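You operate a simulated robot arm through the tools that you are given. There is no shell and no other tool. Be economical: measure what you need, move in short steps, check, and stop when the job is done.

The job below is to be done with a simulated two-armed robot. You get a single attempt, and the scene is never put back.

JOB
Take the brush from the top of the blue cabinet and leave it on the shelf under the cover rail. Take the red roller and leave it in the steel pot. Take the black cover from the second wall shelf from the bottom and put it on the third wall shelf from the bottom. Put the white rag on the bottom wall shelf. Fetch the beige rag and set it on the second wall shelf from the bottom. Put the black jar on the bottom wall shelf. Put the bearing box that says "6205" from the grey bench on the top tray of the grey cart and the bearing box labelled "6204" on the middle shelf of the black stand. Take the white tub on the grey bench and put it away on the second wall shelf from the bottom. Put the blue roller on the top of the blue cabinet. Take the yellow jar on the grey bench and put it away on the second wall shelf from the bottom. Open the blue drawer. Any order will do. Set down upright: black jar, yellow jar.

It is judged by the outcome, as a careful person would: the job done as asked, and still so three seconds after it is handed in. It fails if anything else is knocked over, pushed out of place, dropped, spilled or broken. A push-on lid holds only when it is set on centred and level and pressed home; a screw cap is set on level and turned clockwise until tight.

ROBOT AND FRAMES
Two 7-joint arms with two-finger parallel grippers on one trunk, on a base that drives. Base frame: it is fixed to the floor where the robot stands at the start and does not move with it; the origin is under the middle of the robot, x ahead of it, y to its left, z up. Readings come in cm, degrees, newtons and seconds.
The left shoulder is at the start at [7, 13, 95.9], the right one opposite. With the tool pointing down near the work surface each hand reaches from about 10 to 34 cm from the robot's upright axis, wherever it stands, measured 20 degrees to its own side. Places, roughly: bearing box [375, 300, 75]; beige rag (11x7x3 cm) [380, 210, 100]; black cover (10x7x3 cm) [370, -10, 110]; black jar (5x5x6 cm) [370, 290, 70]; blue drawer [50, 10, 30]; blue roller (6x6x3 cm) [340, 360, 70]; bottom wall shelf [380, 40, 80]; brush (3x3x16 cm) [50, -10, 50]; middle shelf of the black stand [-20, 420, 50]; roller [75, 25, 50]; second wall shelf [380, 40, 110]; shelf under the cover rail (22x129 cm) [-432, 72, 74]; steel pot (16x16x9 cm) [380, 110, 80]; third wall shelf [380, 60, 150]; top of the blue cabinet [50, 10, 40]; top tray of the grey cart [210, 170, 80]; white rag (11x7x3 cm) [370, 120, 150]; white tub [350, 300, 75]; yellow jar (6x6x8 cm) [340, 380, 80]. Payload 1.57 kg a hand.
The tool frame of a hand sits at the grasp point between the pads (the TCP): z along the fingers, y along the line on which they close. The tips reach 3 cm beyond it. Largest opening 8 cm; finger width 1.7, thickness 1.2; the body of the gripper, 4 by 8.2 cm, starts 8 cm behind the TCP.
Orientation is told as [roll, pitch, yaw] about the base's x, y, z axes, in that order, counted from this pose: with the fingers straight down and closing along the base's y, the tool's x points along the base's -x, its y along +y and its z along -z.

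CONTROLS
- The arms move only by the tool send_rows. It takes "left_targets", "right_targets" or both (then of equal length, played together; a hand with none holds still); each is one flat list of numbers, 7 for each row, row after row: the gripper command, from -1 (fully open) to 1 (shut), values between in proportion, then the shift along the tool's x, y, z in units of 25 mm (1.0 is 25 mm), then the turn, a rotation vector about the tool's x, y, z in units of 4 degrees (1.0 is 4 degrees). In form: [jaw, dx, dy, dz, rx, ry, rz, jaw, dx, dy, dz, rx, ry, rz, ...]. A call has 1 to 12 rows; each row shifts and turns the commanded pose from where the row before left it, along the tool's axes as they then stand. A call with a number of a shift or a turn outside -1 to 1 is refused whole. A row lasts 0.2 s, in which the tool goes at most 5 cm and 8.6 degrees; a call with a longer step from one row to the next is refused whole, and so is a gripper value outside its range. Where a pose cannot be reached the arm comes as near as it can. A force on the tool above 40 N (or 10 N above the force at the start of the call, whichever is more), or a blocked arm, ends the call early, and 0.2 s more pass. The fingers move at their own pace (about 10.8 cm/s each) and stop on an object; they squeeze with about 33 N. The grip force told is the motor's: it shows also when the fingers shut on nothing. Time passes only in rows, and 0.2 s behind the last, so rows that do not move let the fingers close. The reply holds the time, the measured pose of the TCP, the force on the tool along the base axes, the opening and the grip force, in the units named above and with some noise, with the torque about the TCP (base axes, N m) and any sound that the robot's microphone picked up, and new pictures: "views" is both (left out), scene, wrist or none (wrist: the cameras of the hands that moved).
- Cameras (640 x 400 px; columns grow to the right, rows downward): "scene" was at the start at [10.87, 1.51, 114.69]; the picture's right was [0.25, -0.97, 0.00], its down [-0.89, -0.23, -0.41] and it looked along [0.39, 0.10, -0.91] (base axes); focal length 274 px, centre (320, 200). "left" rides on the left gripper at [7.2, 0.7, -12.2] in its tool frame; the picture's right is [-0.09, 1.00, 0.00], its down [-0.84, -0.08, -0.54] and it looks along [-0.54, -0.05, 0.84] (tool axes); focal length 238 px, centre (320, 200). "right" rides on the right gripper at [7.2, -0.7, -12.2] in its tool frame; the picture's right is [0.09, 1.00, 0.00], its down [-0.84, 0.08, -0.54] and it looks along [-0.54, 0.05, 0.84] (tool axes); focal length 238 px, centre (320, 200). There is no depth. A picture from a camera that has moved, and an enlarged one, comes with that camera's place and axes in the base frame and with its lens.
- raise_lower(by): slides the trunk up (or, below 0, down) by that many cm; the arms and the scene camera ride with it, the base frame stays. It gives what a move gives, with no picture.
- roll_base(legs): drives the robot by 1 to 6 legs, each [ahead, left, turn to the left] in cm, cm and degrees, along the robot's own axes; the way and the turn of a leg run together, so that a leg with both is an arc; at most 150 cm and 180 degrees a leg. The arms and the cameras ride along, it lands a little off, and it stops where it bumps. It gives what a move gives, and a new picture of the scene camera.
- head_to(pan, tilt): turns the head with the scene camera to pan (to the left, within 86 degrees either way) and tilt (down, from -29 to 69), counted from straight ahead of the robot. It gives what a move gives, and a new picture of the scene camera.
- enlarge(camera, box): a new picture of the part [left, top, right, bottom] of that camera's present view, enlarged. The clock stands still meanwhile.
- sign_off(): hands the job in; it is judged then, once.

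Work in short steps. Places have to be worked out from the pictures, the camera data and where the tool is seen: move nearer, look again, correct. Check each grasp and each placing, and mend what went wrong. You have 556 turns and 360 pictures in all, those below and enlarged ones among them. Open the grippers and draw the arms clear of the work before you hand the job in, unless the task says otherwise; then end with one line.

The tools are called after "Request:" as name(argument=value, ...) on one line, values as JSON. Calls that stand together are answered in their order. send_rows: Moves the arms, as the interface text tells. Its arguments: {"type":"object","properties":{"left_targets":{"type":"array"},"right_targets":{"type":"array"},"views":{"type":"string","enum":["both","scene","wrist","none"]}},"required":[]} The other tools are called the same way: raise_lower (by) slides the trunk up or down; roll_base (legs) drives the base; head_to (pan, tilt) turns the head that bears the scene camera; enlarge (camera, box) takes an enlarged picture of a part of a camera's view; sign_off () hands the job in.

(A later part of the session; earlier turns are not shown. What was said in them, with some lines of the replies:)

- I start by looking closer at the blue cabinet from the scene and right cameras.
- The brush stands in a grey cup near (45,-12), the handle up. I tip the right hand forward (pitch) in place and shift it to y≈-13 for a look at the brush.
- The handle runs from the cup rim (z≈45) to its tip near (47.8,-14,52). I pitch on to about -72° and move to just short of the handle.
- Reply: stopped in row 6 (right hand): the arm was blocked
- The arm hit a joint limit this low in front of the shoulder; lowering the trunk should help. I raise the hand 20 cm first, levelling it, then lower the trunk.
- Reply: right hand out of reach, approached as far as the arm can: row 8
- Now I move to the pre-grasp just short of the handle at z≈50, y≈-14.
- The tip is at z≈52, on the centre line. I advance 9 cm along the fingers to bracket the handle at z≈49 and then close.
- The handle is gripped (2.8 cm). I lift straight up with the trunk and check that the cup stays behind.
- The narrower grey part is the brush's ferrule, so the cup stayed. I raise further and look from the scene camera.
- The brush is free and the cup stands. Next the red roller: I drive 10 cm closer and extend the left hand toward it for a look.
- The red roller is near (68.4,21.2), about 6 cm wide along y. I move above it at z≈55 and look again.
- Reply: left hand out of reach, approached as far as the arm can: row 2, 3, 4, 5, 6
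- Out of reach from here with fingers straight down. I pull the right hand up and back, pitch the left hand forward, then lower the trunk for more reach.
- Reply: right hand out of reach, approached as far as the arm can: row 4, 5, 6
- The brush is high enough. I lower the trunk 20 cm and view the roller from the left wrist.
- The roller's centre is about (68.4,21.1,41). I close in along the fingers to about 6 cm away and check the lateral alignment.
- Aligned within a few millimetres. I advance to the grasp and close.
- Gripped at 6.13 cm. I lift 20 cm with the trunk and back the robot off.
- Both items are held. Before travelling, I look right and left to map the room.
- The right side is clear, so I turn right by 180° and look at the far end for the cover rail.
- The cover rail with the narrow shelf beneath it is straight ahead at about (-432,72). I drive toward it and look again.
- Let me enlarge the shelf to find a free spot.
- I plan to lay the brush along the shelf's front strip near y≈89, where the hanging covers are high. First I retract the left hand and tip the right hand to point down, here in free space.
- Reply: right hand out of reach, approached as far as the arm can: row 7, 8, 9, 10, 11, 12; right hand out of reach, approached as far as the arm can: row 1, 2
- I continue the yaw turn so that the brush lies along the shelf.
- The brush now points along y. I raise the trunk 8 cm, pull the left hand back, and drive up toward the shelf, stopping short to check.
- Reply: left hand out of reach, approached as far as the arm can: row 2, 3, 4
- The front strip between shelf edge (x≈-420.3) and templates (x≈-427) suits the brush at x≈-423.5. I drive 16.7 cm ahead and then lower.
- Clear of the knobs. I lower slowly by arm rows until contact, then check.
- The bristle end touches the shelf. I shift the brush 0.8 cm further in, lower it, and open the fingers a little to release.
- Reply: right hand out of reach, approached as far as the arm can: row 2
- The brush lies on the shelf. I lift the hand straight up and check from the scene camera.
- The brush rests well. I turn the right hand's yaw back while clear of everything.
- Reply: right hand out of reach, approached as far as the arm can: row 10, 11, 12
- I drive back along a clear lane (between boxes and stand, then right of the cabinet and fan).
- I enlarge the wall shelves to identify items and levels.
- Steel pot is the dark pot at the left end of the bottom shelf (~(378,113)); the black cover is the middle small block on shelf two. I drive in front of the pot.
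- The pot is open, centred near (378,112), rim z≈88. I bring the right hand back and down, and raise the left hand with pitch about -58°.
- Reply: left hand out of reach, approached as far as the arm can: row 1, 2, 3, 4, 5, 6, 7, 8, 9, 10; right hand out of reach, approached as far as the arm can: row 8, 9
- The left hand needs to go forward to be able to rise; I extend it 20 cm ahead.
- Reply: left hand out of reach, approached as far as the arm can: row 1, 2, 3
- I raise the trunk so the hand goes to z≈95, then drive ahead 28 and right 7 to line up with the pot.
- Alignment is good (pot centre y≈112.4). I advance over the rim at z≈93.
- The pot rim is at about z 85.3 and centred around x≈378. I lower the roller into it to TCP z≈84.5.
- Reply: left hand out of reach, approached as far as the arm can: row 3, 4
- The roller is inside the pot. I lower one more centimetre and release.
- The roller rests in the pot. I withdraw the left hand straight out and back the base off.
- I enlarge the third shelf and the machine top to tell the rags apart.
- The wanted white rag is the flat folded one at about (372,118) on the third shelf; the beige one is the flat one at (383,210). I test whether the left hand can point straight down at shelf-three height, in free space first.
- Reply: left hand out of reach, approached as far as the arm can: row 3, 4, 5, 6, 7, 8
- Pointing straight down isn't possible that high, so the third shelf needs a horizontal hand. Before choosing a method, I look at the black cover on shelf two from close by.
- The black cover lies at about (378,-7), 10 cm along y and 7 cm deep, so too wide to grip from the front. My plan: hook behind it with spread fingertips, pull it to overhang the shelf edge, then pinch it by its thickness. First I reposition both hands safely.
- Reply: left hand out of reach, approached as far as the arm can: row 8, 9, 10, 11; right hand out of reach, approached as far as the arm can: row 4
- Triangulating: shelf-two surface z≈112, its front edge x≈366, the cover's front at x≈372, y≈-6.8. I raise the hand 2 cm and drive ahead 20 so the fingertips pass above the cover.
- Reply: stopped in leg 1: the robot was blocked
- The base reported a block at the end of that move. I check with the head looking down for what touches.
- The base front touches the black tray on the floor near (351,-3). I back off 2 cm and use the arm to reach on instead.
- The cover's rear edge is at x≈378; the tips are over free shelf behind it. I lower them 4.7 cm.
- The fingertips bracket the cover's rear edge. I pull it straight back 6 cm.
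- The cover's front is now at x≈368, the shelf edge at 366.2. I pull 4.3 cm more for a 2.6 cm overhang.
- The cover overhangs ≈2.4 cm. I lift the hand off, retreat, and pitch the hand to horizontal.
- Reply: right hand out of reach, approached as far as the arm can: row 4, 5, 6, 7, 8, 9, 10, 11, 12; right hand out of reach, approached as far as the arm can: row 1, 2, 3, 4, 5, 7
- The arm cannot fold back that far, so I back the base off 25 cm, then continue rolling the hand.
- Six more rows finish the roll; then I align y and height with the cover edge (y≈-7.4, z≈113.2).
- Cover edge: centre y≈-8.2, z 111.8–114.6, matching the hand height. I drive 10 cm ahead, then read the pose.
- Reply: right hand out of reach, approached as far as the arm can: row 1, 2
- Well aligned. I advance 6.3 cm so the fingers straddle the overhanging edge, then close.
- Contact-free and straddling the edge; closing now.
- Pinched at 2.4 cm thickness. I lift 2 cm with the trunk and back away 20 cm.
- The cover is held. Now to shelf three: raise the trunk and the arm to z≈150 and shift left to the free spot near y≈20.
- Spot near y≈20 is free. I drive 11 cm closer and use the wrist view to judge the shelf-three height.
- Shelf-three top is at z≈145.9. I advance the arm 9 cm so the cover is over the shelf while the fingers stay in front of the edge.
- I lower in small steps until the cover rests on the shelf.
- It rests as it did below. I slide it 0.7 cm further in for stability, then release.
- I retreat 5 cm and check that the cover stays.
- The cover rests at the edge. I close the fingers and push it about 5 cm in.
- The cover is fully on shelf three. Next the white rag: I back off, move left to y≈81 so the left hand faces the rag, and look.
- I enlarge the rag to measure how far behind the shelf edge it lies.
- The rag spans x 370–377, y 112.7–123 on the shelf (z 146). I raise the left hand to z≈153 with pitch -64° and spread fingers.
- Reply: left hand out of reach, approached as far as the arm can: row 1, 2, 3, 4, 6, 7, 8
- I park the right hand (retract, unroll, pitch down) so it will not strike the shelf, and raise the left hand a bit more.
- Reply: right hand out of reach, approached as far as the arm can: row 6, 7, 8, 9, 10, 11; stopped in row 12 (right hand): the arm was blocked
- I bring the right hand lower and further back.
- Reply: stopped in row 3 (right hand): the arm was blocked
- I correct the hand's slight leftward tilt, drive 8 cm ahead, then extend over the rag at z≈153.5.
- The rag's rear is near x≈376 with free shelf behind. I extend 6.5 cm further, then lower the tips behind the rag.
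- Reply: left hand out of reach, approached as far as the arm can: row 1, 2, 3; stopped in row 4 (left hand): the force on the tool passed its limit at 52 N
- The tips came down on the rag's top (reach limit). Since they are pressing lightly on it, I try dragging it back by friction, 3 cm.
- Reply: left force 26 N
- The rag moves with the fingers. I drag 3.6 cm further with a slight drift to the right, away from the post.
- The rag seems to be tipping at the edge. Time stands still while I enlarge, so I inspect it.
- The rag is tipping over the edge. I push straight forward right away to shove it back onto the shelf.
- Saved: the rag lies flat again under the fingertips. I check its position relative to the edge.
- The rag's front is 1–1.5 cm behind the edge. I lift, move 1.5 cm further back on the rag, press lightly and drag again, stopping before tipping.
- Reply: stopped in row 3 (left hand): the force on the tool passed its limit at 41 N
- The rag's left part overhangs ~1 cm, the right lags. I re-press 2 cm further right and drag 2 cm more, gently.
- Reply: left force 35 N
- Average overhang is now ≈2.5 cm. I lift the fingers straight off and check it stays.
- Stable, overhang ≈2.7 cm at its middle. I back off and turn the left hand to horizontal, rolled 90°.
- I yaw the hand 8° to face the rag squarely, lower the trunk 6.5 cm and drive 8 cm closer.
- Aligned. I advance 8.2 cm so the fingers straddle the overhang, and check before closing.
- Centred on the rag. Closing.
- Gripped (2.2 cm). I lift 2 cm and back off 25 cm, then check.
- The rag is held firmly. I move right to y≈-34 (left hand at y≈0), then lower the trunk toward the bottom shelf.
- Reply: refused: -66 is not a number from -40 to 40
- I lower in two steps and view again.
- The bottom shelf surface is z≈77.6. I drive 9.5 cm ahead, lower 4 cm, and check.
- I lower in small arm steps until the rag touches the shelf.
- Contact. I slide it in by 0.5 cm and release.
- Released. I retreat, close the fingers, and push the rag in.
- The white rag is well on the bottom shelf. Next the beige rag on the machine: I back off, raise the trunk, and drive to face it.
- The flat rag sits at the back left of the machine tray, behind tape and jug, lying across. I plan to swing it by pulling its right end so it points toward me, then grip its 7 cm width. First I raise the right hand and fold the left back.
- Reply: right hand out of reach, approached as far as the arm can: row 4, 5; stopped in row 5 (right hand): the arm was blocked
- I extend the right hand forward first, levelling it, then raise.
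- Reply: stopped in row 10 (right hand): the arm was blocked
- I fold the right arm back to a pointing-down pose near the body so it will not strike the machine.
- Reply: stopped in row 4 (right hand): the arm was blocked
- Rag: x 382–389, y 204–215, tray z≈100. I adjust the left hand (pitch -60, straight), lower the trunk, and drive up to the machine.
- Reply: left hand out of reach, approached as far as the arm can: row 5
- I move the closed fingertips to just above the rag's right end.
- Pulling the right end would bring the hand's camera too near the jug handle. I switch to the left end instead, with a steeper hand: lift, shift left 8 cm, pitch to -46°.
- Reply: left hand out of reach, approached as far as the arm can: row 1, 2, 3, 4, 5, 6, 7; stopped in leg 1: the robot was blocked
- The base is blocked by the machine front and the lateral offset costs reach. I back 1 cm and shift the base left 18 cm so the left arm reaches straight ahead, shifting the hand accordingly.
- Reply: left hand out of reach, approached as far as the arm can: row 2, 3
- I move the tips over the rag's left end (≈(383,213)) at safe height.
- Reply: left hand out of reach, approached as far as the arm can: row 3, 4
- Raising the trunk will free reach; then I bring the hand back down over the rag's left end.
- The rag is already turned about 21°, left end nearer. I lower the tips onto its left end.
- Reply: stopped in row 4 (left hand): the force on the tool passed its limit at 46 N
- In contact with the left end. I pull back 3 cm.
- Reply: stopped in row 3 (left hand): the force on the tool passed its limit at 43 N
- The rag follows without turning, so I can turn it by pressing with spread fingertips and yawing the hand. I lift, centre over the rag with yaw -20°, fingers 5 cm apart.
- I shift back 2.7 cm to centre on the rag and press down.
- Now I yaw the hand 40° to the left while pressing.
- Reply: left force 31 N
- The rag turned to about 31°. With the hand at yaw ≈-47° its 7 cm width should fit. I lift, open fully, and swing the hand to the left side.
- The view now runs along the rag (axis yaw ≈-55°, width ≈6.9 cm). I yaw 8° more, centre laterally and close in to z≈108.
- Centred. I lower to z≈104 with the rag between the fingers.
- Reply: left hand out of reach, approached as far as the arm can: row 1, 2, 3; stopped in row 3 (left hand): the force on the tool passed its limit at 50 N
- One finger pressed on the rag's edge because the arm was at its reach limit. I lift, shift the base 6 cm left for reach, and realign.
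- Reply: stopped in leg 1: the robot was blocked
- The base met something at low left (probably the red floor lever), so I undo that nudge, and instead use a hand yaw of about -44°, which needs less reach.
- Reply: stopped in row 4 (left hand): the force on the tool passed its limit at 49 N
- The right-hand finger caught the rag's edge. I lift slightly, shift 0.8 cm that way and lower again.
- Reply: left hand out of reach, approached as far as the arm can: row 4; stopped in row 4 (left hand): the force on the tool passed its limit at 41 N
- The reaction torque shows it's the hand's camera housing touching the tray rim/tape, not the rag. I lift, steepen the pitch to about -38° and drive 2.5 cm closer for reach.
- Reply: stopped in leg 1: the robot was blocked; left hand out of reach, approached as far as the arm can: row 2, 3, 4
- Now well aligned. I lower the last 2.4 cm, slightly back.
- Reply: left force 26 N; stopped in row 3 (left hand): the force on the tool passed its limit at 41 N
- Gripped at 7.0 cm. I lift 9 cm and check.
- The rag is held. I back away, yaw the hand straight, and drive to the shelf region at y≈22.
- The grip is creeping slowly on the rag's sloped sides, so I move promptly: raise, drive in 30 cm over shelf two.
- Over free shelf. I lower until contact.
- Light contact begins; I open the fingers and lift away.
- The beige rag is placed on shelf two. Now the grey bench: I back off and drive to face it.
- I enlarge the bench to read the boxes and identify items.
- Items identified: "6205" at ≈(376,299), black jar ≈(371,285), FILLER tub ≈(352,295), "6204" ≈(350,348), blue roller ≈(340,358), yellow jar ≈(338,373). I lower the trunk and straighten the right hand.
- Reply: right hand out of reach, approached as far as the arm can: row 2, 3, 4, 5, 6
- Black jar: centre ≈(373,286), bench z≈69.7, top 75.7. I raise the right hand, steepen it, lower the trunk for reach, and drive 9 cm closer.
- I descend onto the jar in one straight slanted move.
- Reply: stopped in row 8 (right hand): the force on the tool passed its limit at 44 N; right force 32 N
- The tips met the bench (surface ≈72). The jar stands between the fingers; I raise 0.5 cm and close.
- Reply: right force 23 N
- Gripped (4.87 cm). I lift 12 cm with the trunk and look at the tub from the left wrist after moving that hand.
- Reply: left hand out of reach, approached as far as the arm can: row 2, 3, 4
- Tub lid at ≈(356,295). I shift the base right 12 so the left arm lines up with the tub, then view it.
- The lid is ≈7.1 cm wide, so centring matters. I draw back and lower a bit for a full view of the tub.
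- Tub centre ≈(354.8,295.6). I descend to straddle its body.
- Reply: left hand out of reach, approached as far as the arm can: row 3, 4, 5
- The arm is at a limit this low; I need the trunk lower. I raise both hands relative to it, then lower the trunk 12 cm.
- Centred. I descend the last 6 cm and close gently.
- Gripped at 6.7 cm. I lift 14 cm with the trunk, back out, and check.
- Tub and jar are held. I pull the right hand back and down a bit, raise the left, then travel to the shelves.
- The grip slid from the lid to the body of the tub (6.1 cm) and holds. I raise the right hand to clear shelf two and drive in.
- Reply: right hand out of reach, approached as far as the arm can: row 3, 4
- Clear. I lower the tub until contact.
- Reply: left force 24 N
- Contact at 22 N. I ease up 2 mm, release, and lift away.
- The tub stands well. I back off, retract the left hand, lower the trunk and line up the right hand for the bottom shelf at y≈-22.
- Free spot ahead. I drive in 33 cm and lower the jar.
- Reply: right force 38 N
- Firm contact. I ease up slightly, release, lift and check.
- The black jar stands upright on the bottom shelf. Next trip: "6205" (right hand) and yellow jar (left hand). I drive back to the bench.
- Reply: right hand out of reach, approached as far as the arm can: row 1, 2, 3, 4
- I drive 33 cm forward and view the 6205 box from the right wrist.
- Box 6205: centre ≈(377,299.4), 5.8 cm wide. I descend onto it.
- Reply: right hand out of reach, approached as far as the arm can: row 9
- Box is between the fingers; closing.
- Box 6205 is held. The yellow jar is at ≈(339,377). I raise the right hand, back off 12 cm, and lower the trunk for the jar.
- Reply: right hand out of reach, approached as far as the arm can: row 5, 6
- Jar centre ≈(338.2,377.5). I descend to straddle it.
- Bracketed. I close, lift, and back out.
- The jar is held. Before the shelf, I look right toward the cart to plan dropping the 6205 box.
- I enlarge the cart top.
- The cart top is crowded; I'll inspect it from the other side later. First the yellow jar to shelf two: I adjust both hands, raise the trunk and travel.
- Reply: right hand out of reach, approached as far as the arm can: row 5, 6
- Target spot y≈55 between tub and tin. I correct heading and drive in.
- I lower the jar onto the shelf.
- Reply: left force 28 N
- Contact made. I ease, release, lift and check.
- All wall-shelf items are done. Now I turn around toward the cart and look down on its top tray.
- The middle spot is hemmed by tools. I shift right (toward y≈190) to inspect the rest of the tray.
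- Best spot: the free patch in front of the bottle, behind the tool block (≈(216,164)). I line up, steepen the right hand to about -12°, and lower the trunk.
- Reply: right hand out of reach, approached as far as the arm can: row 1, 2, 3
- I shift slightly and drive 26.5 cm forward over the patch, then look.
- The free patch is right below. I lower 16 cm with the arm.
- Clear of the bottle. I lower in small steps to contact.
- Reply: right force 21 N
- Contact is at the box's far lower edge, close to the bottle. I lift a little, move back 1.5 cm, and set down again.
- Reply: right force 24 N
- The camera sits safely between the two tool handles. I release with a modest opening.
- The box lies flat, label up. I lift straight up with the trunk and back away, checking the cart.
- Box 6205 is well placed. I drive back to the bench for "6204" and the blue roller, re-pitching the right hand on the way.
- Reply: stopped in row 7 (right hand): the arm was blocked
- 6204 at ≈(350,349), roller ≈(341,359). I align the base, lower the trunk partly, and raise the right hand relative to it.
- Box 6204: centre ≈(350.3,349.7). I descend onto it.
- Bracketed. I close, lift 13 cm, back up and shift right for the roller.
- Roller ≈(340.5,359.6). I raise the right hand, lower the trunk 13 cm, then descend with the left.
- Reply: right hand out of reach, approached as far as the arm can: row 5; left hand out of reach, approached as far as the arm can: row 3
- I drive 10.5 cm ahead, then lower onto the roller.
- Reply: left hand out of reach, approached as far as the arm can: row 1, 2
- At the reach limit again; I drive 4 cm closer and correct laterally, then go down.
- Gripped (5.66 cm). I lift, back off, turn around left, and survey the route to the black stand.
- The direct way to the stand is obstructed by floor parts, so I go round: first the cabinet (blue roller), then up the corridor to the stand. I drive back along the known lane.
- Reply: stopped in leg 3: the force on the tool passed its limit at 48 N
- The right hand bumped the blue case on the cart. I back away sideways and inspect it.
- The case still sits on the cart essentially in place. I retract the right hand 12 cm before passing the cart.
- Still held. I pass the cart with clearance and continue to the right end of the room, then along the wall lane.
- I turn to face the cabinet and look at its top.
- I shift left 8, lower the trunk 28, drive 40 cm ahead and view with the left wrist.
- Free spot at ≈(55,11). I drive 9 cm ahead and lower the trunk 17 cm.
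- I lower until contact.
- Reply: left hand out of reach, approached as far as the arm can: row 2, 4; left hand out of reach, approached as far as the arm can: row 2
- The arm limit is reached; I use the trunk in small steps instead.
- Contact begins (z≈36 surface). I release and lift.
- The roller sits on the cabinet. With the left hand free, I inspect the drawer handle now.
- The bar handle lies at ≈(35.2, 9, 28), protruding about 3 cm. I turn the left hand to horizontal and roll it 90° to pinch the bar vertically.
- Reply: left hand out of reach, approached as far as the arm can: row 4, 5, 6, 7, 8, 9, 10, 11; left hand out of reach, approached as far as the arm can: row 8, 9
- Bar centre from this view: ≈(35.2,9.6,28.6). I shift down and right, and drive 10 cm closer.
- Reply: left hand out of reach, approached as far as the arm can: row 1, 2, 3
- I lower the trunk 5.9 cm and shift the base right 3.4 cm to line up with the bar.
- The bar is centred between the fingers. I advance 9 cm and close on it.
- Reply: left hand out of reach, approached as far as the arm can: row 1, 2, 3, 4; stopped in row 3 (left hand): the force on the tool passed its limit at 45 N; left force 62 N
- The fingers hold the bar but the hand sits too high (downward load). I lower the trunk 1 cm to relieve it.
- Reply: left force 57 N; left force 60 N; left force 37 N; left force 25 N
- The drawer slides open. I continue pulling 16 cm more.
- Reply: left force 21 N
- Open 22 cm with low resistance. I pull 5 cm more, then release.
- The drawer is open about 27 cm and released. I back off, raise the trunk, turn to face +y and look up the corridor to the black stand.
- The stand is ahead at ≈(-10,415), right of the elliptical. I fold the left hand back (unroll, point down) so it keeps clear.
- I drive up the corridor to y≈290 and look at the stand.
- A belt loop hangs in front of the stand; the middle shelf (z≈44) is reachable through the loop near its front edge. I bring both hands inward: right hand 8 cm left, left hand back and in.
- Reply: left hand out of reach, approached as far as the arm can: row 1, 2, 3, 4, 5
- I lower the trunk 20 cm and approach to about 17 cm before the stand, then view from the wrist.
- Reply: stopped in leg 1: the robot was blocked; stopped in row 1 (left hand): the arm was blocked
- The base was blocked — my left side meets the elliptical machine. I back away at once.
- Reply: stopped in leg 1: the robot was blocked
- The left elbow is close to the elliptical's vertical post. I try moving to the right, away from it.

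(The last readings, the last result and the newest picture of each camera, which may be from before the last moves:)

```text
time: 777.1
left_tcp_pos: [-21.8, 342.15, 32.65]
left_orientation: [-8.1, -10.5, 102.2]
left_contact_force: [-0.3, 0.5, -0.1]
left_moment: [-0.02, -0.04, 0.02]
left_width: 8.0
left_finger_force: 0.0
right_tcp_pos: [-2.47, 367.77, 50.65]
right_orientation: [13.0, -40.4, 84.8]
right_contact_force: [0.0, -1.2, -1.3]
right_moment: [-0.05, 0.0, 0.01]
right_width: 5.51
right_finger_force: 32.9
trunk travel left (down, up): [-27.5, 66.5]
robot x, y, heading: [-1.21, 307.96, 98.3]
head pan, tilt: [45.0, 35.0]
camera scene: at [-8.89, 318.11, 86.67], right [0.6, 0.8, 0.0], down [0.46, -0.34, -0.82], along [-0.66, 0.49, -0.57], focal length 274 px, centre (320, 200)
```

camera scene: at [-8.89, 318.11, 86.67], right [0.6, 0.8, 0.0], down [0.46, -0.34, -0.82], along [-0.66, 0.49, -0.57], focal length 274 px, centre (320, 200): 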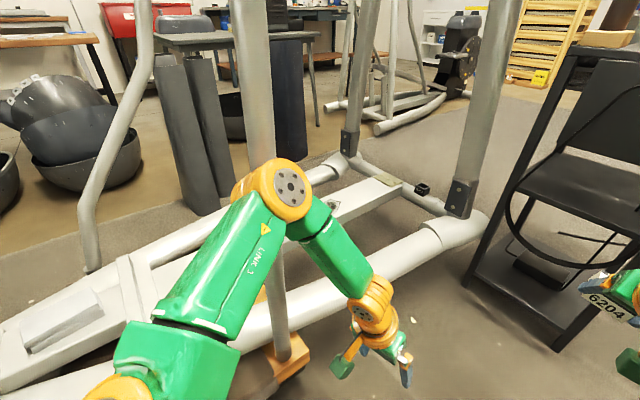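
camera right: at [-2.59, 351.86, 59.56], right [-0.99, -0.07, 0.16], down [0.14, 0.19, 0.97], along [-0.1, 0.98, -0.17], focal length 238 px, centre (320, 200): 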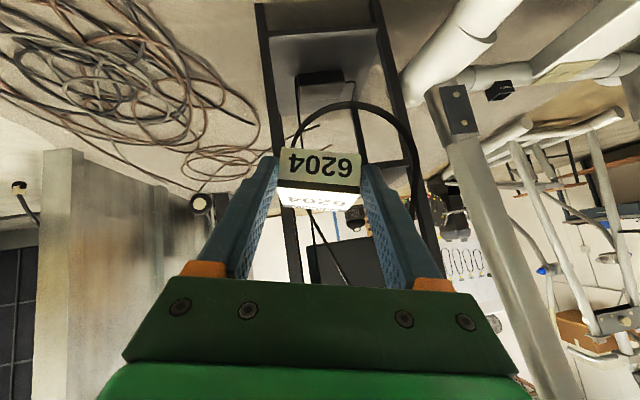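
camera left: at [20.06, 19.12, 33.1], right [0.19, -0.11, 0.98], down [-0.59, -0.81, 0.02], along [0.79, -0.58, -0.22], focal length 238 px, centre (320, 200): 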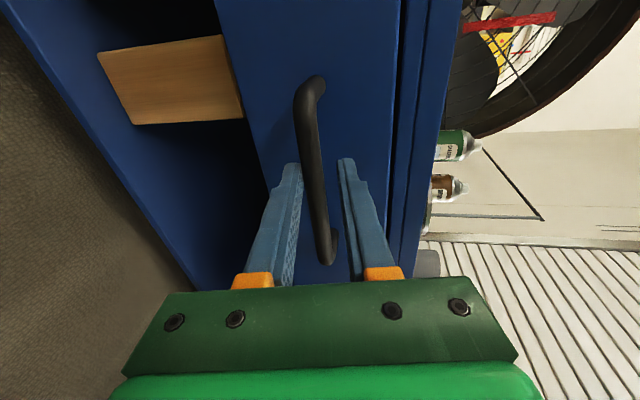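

I straighten: turn heading back to ~90°, level the right hand, keeping x≥0.

Request:
roll_base(legs=[[-8, -6, -8.3]])

Request:
send_rows(right_targets=[1, 0, 0, 0, 0, 0, -1, 1, 0, 0, 0, 0, 0, -1, 1, 0, 0, 0, 0, 0, -0.8], views="none")

Request:
head_to(pan=15, tilt=30)

```text
time: 778.3
left_tcp_pos: [-9.92, 337.2, 32.7]
left_orientation: [-8.0, -10.5, 94.0]
left_contact_force: [0.3, 0.6, -0.9]
left_moment: [0.01, 0.01, 0.0]
left_width: 8.0
left_finger_force: 0.1
right_tcp_pos: [12.87, 359.49, 50.84]
right_orientation: [13.2, -40.4, 76.5]
right_contact_force: [-0.1, -0.5, -1.1]
right_moment: [-0.06, -0.04, 0.0]
right_width: 5.52
right_finger_force: 32.9
trunk travel left (down, up): [-27.5, 66.5]
robot x, y, heading: [5.44, 300.57, 90.1]
head pan, tilt: [45.0, 35.0]
camera scene: at [-0.72, 311.45, 86.68], right [0.71, 0.71, 0.0], down [0.41, -0.41, -0.82], along [-0.58, 0.58, -0.57], focal length 274 px, centre (320, 200)
```

scene: 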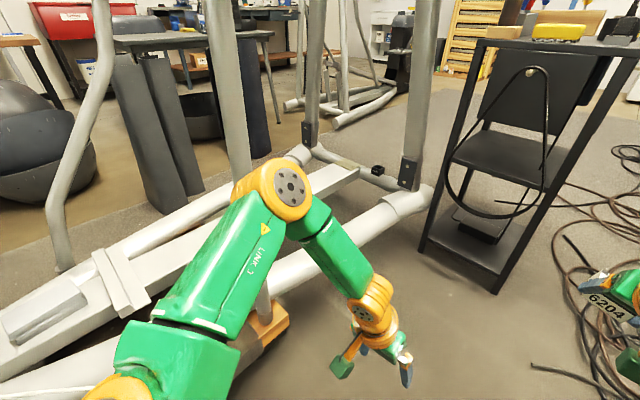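

```text
time: 779.1
left_tcp_pos: [-9.98, 337.24, 32.78]
left_orientation: [-8.1, -10.4, 93.9]
left_contact_force: [0.4, -0.1, -0.3]
left_moment: [-0.03, 0.01, 0.02]
left_width: 7.99
left_finger_force: 0.1
right_tcp_pos: [12.97, 359.64, 50.73]
right_orientation: [3.4, -42.0, 91.4]
right_contact_force: [0.9, -0.3, -0.9]
right_moment: [-0.05, 0.0, 0.01]
right_width: 5.52
right_finger_force: 33.2
trunk travel left (down, up): [-27.5, 66.5]
robot x, y, heading: [5.46, 299.58, 89.7]
head pan, tilt: [45.0, 35.0]
```

```text
time: 780.0
left_tcp_pos: [-9.9, 337.27, 32.81]
left_orientation: [-8.1, -10.5, 93.9]
left_contact_force: [-1.2, 0.4, 0.2]
left_moment: [0.02, 0.0, 0.0]
left_width: 7.97
left_finger_force: 0.0
right_tcp_pos: [12.84, 359.74, 50.76]
right_orientation: [3.5, -41.9, 91.2]
right_contact_force: [0.2, 0.6, -1.4]
right_moment: [-0.06, 0.01, -0.02]
right_width: 5.54
right_finger_force: 33.0
trunk travel left (down, up): [-27.5, 66.5]
robot x, y, heading: [5.59, 300.41, 90.0]
head pan, tilt: [15.0, 30.0]
camera scene: at [3.14, 313.98, 87.45], right [0.97, 0.26, 0.0], down [0.13, -0.48, -0.87], along [-0.23, 0.84, -0.5], focal length 274 px, centre (320, 200)
```

scene: 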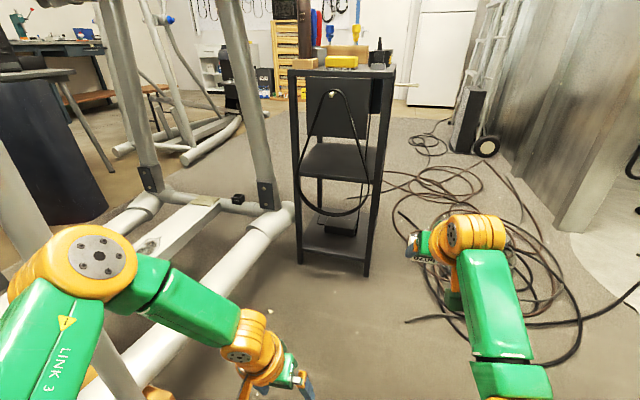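

Stand front: x from -31 to 0, y≈402.5; loop opening x≈-26…-6 at z≈51. I move to (11,332) and turn to heading 115° so the hand enters the loop from the front right.

Request:
roll_base(legs=[[31, -5.5, 0], [0, 0, 25]])

Request:
send_rows(right_targets=[1, 0, 0, 0, 0, 0, 0], views="wrist")

```text
time: 783.4
left_tcp_pos: [-18.68, 358.18, 32.72]
left_orientation: [-8.1, -10.4, 118.7]
left_contact_force: [-0.7, 0.2, 0.6]
left_moment: [-0.01, 0.01, -0.01]
left_width: 8.03
left_finger_force: 0.0
right_tcp_pos: [-7.38, 388.25, 50.82]
right_orientation: [3.4, -42.1, 116.0]
right_contact_force: [-0.1, 0.1, -0.9]
right_moment: [-0.08, -0.03, -0.01]
right_width: 5.52
right_finger_force: 33.3
trunk travel left (down, up): [-27.5, 66.5]
robot x, y, heading: [10.66, 331.03, 114.8]
head pan, tilt: [15.0, 30.0]
camera scene: at [2.95, 342.64, 87.46], right [0.77, 0.64, 0.0], down [0.32, -0.38, -0.87], along [-0.55, 0.66, -0.5], focal length 274 px, centre (320, 200)
```

scene: 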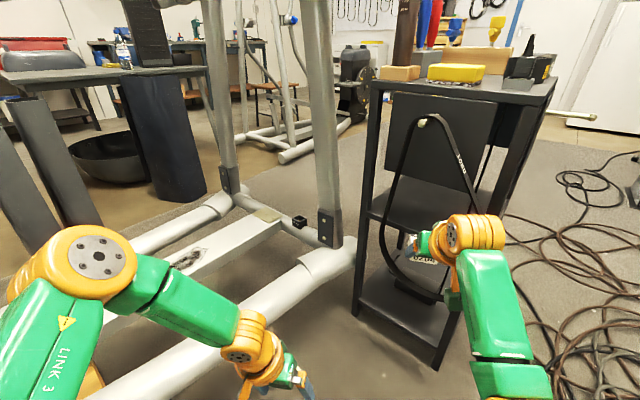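

```text
time: 783.8
left_tcp_pos: [-18.74, 358.34, 32.86]
left_orientation: [-8.1, -10.6, 118.7]
left_contact_force: [0.2, 0.1, -0.3]
left_moment: [0.0, -0.02, 0.0]
left_width: 8.0
left_finger_force: 0.1
right_tcp_pos: [-7.46, 388.28, 50.78]
right_orientation: [3.4, -42.0, 116.1]
right_contact_force: [1.0, -0.7, -1.1]
right_moment: [-0.07, -0.01, -0.01]
right_width: 5.52
right_finger_force: 32.3
trunk travel left (down, up): [-27.5, 66.5]
robot x, y, heading: [10.71, 331.39, 114.7]
head pan, tilt: [15.0, 30.0]
camera right: at [-0.19, 376.85, 54.98], right [-0.85, -0.53, -0.02], down [-0.15, 0.21, 0.97], along [-0.51, 0.82, -0.26], focal length 238 px, centre (320, 200)
```

right: 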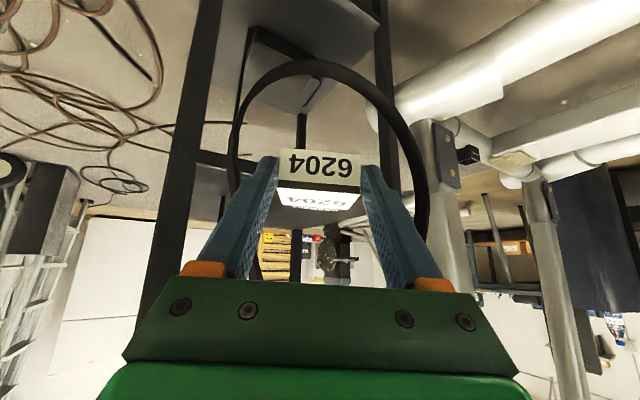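

The loop frames the hand well. I advance 11 cm and check.

Request:
roll_base(legs=[[11, 0, 0]])

Request:
send_rows(right_targets=[1, 0, 0, 0, 0, 0, 0], views="wrist")

```text
time: 785.0
left_tcp_pos: [-23.35, 368.34, 32.71]
left_orientation: [-8.1, -10.5, 118.7]
left_contact_force: [0.4, -0.2, -0.8]
left_moment: [-0.01, 0.01, -0.03]
left_width: 8.01
left_finger_force: 0.1
right_tcp_pos: [-12.09, 398.25, 50.8]
right_orientation: [3.4, -42.0, 116.1]
right_contact_force: [0.2, -0.8, -0.9]
right_moment: [-0.05, -0.05, -0.01]
right_width: 5.55
right_finger_force: 32.8
trunk travel left (down, up): [-27.5, 66.5]
robot x, y, heading: [6.19, 341.11, 114.8]
head pan, tilt: [15.0, 30.0]
camera scene: at [-1.73, 352.71, 87.45], right [0.77, 0.64, 0.0], down [0.32, -0.38, -0.87], along [-0.56, 0.66, -0.5], focal length 274 px, centre (320, 200)
```

scene: 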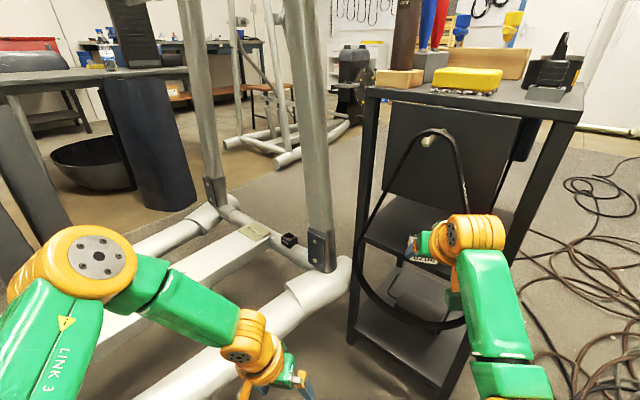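

```text
time: 785.4
left_tcp_pos: [-23.38, 368.24, 32.92]
left_orientation: [-8.0, -10.7, 118.7]
left_contact_force: [0.5, -0.2, -0.3]
left_moment: [-0.03, -0.02, 0.02]
left_width: 7.99
left_finger_force: 0.0
right_tcp_pos: [-12.13, 398.28, 50.78]
right_orientation: [3.4, -42.0, 116.1]
right_contact_force: [-0.8, 0.3, -0.5]
right_moment: [-0.08, -0.02, 0.02]
right_width: 5.52
right_finger_force: 32.9
trunk travel left (down, up): [-27.5, 66.5]
robot x, y, heading: [5.69, 341.12, 115.2]
head pan, tilt: [15.0, 30.0]
camera right: at [-4.9, 386.89, 54.98], right [-0.84, -0.54, -0.02], down [-0.15, 0.21, 0.97], along [-0.51, 0.82, -0.26], focal length 238 px, centre (320, 200)
```

right: 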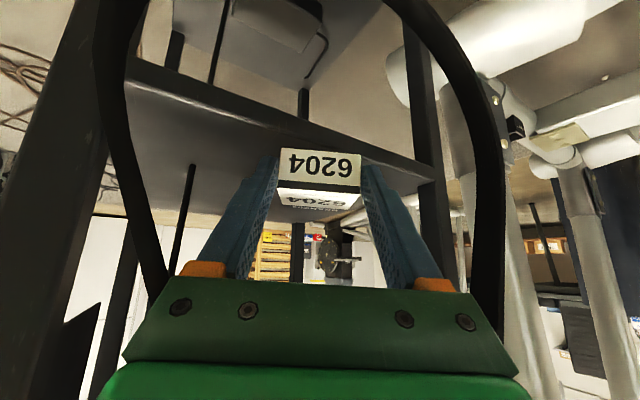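

The path is clear on both sides. I advance 9 cm so the box is fully over the middle shelf.

Request:
roll_base(legs=[[9, 0, 0]])

Request:
send_rows(right_targets=[1, 0.1, 0, 0.12, 0, 0, 0], views="wrist")

```text
time: 786.4
left_tcp_pos: [-25.72, 372.97, 32.74]
left_orientation: [-8.1, -10.7, 118.7]
left_contact_force: [-0.1, 0.3, -0.7]
left_moment: [0.01, 0.0, -0.01]
left_width: 8.03
left_finger_force: 0.1
right_tcp_pos: [-14.43, 402.41, 50.04]
right_orientation: [3.6, -40.4, 116.3]
right_contact_force: [-0.2, -1.6, -2.1]
right_moment: [0.11, 0.0, -0.01]
right_width: 5.51
right_finger_force: 33.4
trunk travel left (down, up): [-27.5, 66.5]
robot x, y, heading: [4.22, 345.86, 114.9]
head pan, tilt: [15.0, 30.0]
stopped in leg 1: the force on the tool passed its limit at 176 N (the readings are from after the stop); the commanded pose is now the measured one
camera scene: at [-3.93, 357.36, 87.46], right [0.77, 0.64, 0.0], down [0.32, -0.38, -0.87], along [-0.56, 0.66, -0.5], focal length 274 px, centre (320, 200)
```

scene: 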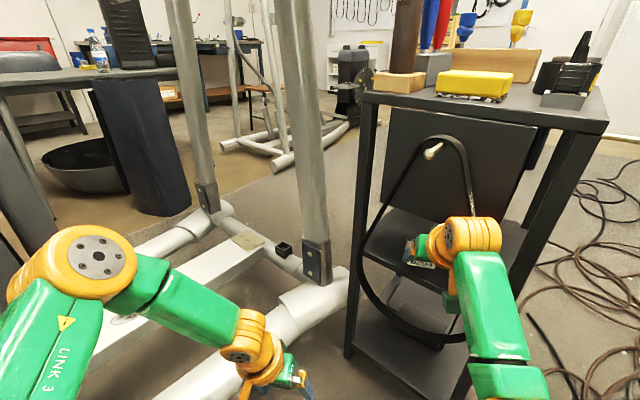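

```text
time: 786.8
left_tcp_pos: [-25.64, 373.06, 32.8]
left_orientation: [-8.2, -10.5, 118.8]
left_contact_force: [0.8, -0.1, 0.8]
left_moment: [-0.03, 0.03, -0.02]
left_width: 8.04
left_finger_force: 0.1
right_tcp_pos: [-14.48, 402.36, 49.76]
right_orientation: [3.5, -40.5, 116.4]
right_contact_force: [-0.3, -0.7, -1.4]
right_moment: [0.02, -0.02, 0.0]
right_width: 5.55
right_finger_force: 32.9
trunk travel left (down, up): [-27.5, 66.5]
robot x, y, heading: [3.9, 345.77, 115.2]
head pan, tilt: [15.0, 30.0]
camera right: at [-7.27, 391.13, 54.27], right [-0.84, -0.54, -0.01], down [-0.16, 0.23, 0.96], along [-0.52, 0.81, -0.29], focal length 238 px, centre (320, 200)
```

right: 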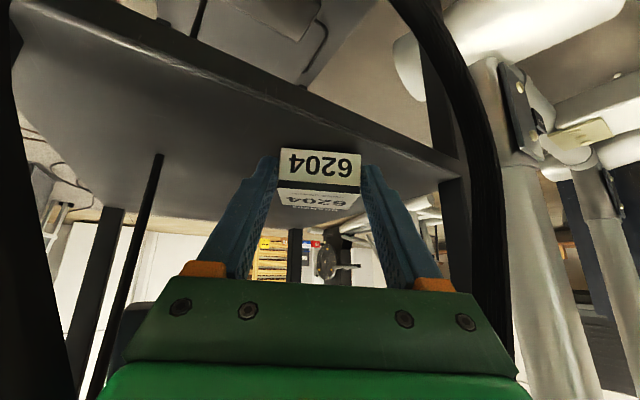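

The gripper's right side touched the belt strand. I back 6 cm, shift 4 cm left to centre in the loop, and re-check.

Request:
roll_base(legs=[[-7, 0, 0], [0, 4.2, 0]])

Request:
send_rows(right_targets=[1, 0, 0, 0, 0, 0, 0], views="wrist")

```text
time: 788.3
left_tcp_pos: [-26.68, 364.75, 32.84]
left_orientation: [-8.2, -10.5, 118.8]
left_contact_force: [-0.1, 0.0, 0.1]
left_moment: [0.03, -0.01, 0.01]
left_width: 8.01
left_finger_force: 0.0
right_tcp_pos: [-15.38, 394.22, 49.76]
right_orientation: [3.6, -40.6, 116.3]
right_contact_force: [0.0, 0.2, -0.7]
right_moment: [0.01, -0.01, 0.01]
right_width: 5.53
right_finger_force: 33.3
trunk travel left (down, up): [-27.5, 66.5]
robot x, y, heading: [2.69, 337.56, 114.5]
head pan, tilt: [15.0, 30.0]
camera scene: at [-4.87, 349.14, 87.46], right [0.77, 0.64, 0.0], down [0.32, -0.38, -0.87], along [-0.56, 0.66, -0.5], focal length 274 px, centre (320, 200)
```

scene: 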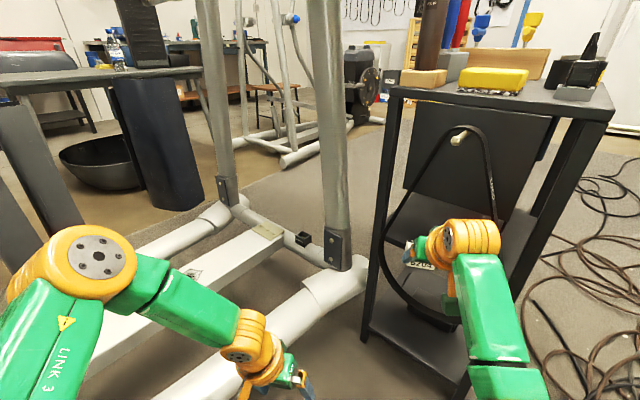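

```text
time: 788.7
left_tcp_pos: [-26.56, 364.75, 32.8]
left_orientation: [-8.1, -10.6, 118.8]
left_contact_force: [-0.4, -0.4, 0.1]
left_moment: [0.01, 0.0, -0.02]
left_width: 8.02
left_finger_force: 0.0
right_tcp_pos: [-15.43, 394.14, 49.72]
right_orientation: [3.7, -40.4, 116.4]
right_contact_force: [0.4, -0.6, 0.1]
right_moment: [0.01, -0.04, -0.01]
right_width: 5.52
right_finger_force: 33.5
trunk travel left (down, up): [-27.5, 66.5]
robot x, y, heading: [3.21, 337.61, 115.0]
head pan, tilt: [15.0, 30.0]
camera right: at [-8.2, 382.93, 54.27], right [-0.84, -0.54, -0.01], down [-0.16, 0.23, 0.96], along [-0.52, 0.81, -0.29], focal length 238 px, centre (320, 200)
```

right: 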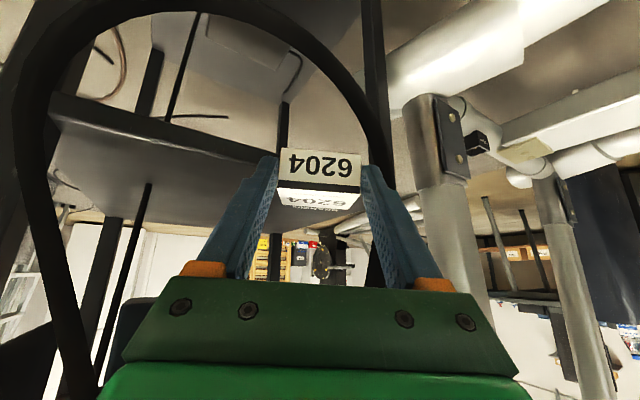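

Recomputing, the loop spans x≈-26…-4 at hand height; it was the wrist, higher up, that met the narrower part. At that depth the box was already over the shelf, so I return there (slightly less deep) and set it down at the front, then push it in.

Request:
roll_base(legs=[[0, -3.2, 0], [6.6, 0, 0]])

Request:
send_rows(right_targets=[1, 0.1, 0, 0.12, 0, 0, 0, 1, 0.08, 0, 0.1, 0, 0, 0, 1, 0.06, 0, 0.08, 0, 0, 0], views="wrist")

```text
time: 790.2
left_tcp_pos: [-26.33, 372.12, 32.8]
left_orientation: [-8.2, -10.5, 118.6]
left_contact_force: [0.4, -0.2, 0.7]
left_moment: [-0.02, -0.02, -0.01]
left_width: 8.0
left_finger_force: 0.1
right_tcp_pos: [-15.28, 401.37, 49.62]
right_orientation: [3.6, -40.6, 116.4]
right_contact_force: [0.0, 0.1, 0.6]
right_moment: [0.13, 0.02, -0.01]
right_width: 5.51
right_finger_force: 32.8
trunk travel left (down, up): [-27.5, 66.5]
robot x, y, heading: [2.76, 345.08, 114.8]
head pan, tilt: [15.0, 30.0]
camera scene: at [-4.73, 356.47, 87.46], right [0.77, 0.64, 0.0], down [0.32, -0.38, -0.87], along [-0.56, 0.66, -0.5], focal length 274 px, centre (320, 200)
```

scene: 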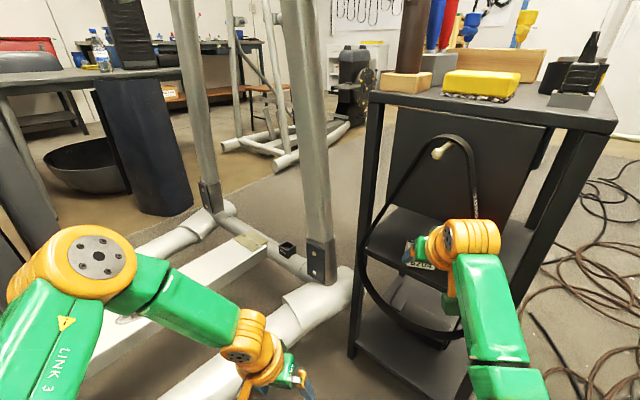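

```text
time: 791.0
left_tcp_pos: [-26.34, 372.01, 33.07]
left_orientation: [-8.2, -11.0, 118.7]
left_contact_force: [0.3, 0.2, 1.0]
left_moment: [0.0, -0.03, -0.01]
left_width: 8.02
left_finger_force: 0.1
right_tcp_pos: [-15.3, 401.34, 49.3]
right_orientation: [3.5, -41.3, 116.5]
right_contact_force: [-1.1, 6.1, 26.4]
right_moment: [1.31, -0.28, -0.02]
right_width: 5.55
right_finger_force: 33.6
trunk travel left (down, up): [-27.5, 66.5]
robot x, y, heading: [2.89, 344.9, 115.0]
head pan, tilt: [15.0, 30.0]
camera right: at [-8.04, 390.09, 53.74], right [-0.84, -0.54, -0.02], down [-0.16, 0.22, 0.96], along [-0.52, 0.81, -0.27], focal length 238 px, centre (320, 200)
```

right: 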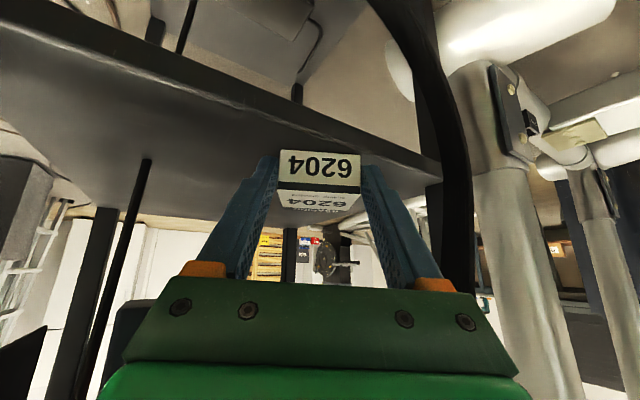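

The box's far edge rests on the shelf (z≈46). I lift 3 mm, edge forward 0.9 cm, and set it down.

Request:
send_rows(right_targets=[1, -0.09, 0, -0.1, 0, 0, 0, 1, -0.14, 0, 0.12, 0, 0, 0, 1, -0.14, 0, 0.12, 0, 0, 0, 1, 0.06, 0, 0.08, 0, 0, 0], views="wrist")

```text
time: 792.0
left_tcp_pos: [-26.45, 371.92, 33.11]
left_orientation: [-8.2, -11.1, 118.7]
left_contact_force: [0.2, 0.2, 0.4]
left_moment: [0.01, 0.02, 0.0]
left_width: 8.0
left_finger_force: 0.0
right_tcp_pos: [-15.7, 401.98, 49.34]
right_orientation: [3.4, -41.0, 116.4]
right_contact_force: [3.3, -5.3, 21.4]
right_moment: [0.37, -0.57, -0.19]
right_width: 5.53
right_finger_force: 33.0
trunk travel left (down, up): [-27.5, 66.5]
robot x, y, heading: [2.74, 345.15, 115.2]
head pan, tilt: [15.0, 30.0]
camera right: at [-8.49, 390.81, 53.79], right [-0.84, -0.54, -0.01], down [-0.16, 0.23, 0.96], along [-0.52, 0.81, -0.28], focal length 238 px, centre (320, 200)
```

right: 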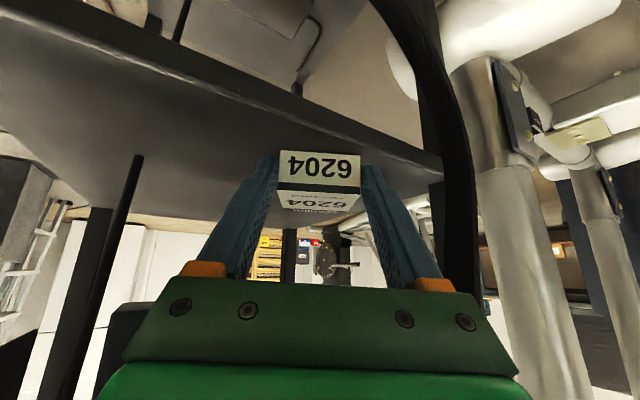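

The view shows the box's near edge about 2 cm inside the shelf's front edge — it's fully on the shelf. I release and withdraw straight back.

Request:
send_rows(right_targets=[1, -0.04, 0, -0.05, 0, 0, 0, 0, 0, 0, 0, 0, 0, 0, -0.75, 0, 0, 0, 0, 0, 0, -0.75, 0, 0, 0, 0, 0, 0], views="wrist")

```text
time: 793.0
left_tcp_pos: [-26.47, 372.16, 32.75]
left_orientation: [-8.0, -10.7, 118.6]
left_contact_force: [0.5, -0.3, 0.1]
left_moment: [-0.03, 0.02, 0.01]
left_width: 8.0
left_finger_force: 0.0
right_tcp_pos: [-15.75, 402.33, 48.92]
right_orientation: [3.6, -40.4, 116.3]
right_contact_force: [1.2, -6.6, 5.9]
right_moment: [-0.03, -0.14, -0.22]
right_width: 6.86
right_finger_force: 0.0
trunk travel left (down, up): [-27.5, 66.5]
robot x, y, heading: [2.67, 345.06, 115.0]
head pan, tilt: [15.0, 30.0]
camera right: at [-8.52, 391.02, 53.57], right [-0.84, -0.54, -0.01], down [-0.16, 0.23, 0.96], along [-0.52, 0.81, -0.29], focal length 238 px, centre (320, 200)
```

right: 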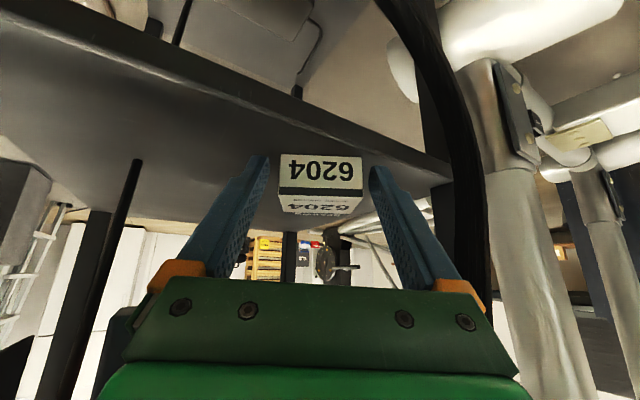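

The box rests on the shelf. I back out straight and verify.

Request:
roll_base(legs=[[-22, 0, 0]])

Request:
send_rows(right_targets=[-0.75, 0, 0, 0, 0, 0, 0], views="wrist")

Request:
enlarge(camera="scene", box=[300, 60, 620, 320])

```text
time: 794.6
left_tcp_pos: [-17.1, 352.04, 32.75]
left_orientation: [-8.0, -10.5, 118.7]
left_contact_force: [-0.6, -0.1, 0.0]
left_moment: [0.02, -0.01, -0.01]
left_width: 8.02
left_finger_force: 0.1
right_tcp_pos: [-6.42, 382.33, 49.0]
right_orientation: [3.6, -40.5, 116.4]
right_contact_force: [-0.2, 0.1, 0.4]
right_moment: [0.0, 0.0, 0.0]
right_width: 7.0
right_finger_force: 0.0
trunk travel left (down, up): [-27.5, 66.5]
robot x, y, heading: [12.2, 325.0, 115.1]
head pan, tilt: [15.0, 30.0]
camera scene: at [4.58, 336.42, 87.46], right [0.77, 0.64, 0.0], down [0.32, -0.38, -0.87], along [-0.56, 0.66, -0.5], focal length 274 px, centre (320, 200)
```

scene: 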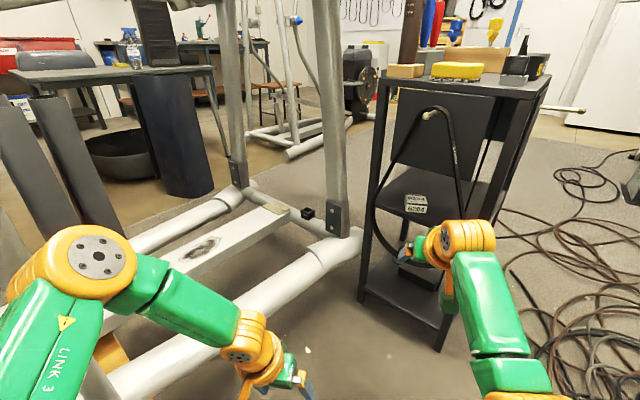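

```text
time: 795.0
left_tcp_pos: [-17.17, 352.1, 32.81]
left_orientation: [-8.1, -10.6, 118.8]
left_contact_force: [-0.3, 0.2, -0.5]
left_moment: [0.03, -0.02, 0.0]
left_width: 7.98
left_finger_force: 0.1
right_tcp_pos: [-6.43, 382.36, 48.99]
right_orientation: [3.6, -40.4, 116.3]
right_contact_force: [-0.7, -0.4, -0.6]
right_moment: [-0.04, -0.04, -0.03]
right_width: 7.01
right_finger_force: 0.0
trunk travel left (down, up): [-27.5, 66.5]
robot x, y, heading: [12.29, 324.65, 115.1]
head pan, tilt: [15.0, 30.0]
camera right: at [0.76, 371.05, 53.53], right [-0.84, -0.54, -0.01], down [-0.16, 0.23, 0.96], along [-0.52, 0.81, -0.29], focal length 238 px, centre (320, 200)
```

right: 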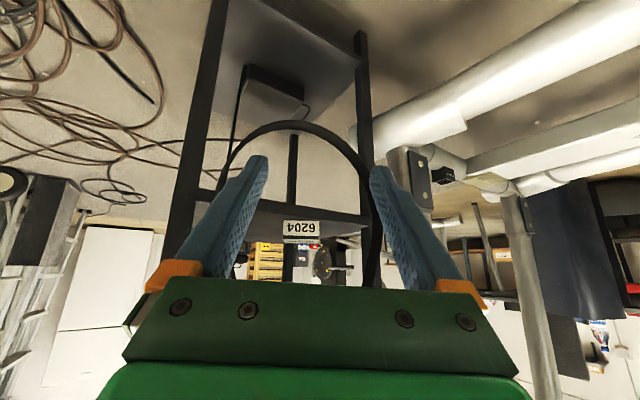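

```text
1.54 times, centred on (460, 190) of scene
camera zoom: at [4.57, 336.43, 87.46], right [0.77, 0.64, 0.0], down [0.32, -0.38, -0.87], along [-0.55, 0.66, -0.5], focal length 422 px, centre (105, 215)
```

zoom: 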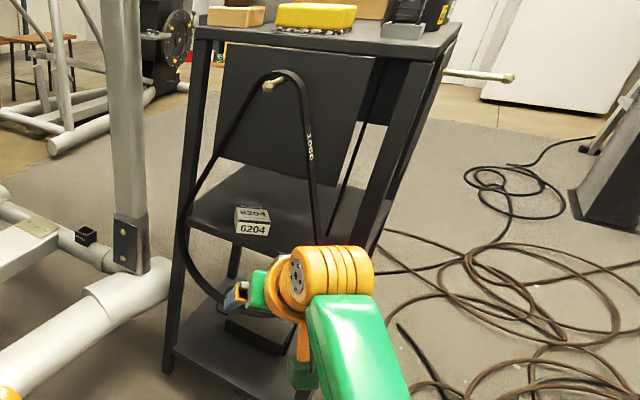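

All placements are done. I turn back, withdraw along the corridor, open the grippers and take a last look.

Request:
roll_base(legs=[[0, 0, -25], [-40, 6, 0]])

Request:
send_rows(left_targets=[-1, 0, 0, 0, 0, 0, 0, -1, 0, 0, 0, 0, 0, 0], right_targets=[-1, 0, 0, 0, 0, 0, 0, -1, 0, 0, 0, 0, 0, 0], views="none")

Request:
enlarge(camera="scene", box=[220, 60, 460, 260])

```text
time: 798.9
left_tcp_pos: [-9.03, 321.68, 32.88]
left_orientation: [-8.1, -10.7, 94.2]
left_contact_force: [0.4, 0.3, -0.3]
left_moment: [-0.01, 0.03, 0.01]
left_width: 7.99
left_finger_force: 0.0
right_tcp_pos: [13.27, 344.68, 48.93]
right_orientation: [3.6, -40.4, 91.7]
right_contact_force: [-0.6, 0.1, -0.2]
right_moment: [-0.01, 0.02, -0.01]
right_width: 7.0
right_finger_force: 0.0
trunk travel left (down, up): [-27.5, 66.5]
robot x, y, heading: [6.58, 284.71, 90.6]
head pan, tilt: [15.0, 30.0]
camera scene: at [4.24, 298.36, 87.46], right [0.96, 0.26, 0.0], down [0.13, -0.48, -0.87], along [-0.23, 0.84, -0.5], focal length 274 px, centre (320, 200)
```

scene: 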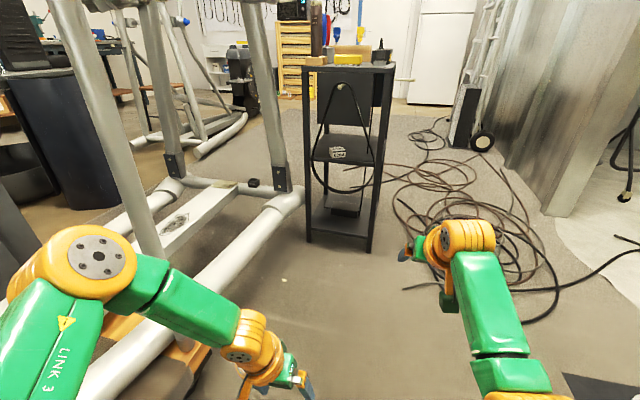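

```text
time: 799.5
left_tcp_pos: [-9.08, 321.67, 32.77]
left_orientation: [-8.1, -10.6, 94.2]
left_contact_force: [0.6, -1.6, -0.7]
left_moment: [0.01, 0.03, -0.01]
left_width: 7.99
left_finger_force: 0.0
right_tcp_pos: [13.27, 344.56, 48.87]
right_orientation: [3.6, -40.4, 91.8]
right_contact_force: [-0.2, -0.4, 1.3]
right_moment: [-0.03, 0.01, -0.01]
right_width: 7.98
right_finger_force: 0.1
trunk travel left (down, up): [-27.5, 66.5]
robot x, y, heading: [6.25, 284.56, 90.3]
head pan, tilt: [15.0, 30.0]
```

```text
2.00 times, centred on (340, 160) of scene
camera zoom: at [4.24, 298.38, 87.46], right [0.96, 0.26, 0.0], down [0.13, -0.48, -0.87], along [-0.23, 0.84, -0.5], focal length 548 px, centre (280, 280)
```

zoom: 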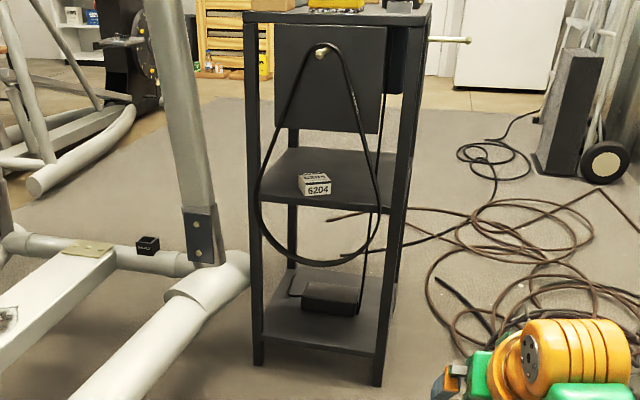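

The 6204 box lies on the middle shelf, both grippers are open and the arms are clear of the work, so I hand the job in.

Request:
sign_off()

```text
The job is handed in.
```

I did every item on the list and handed the job in. I bumped four things along the way: the blue case on the grey cart (it may have shifted a centimetre or two), the elliptical machine, the black floor tray, and something low in front of the machine by the wall shelves.
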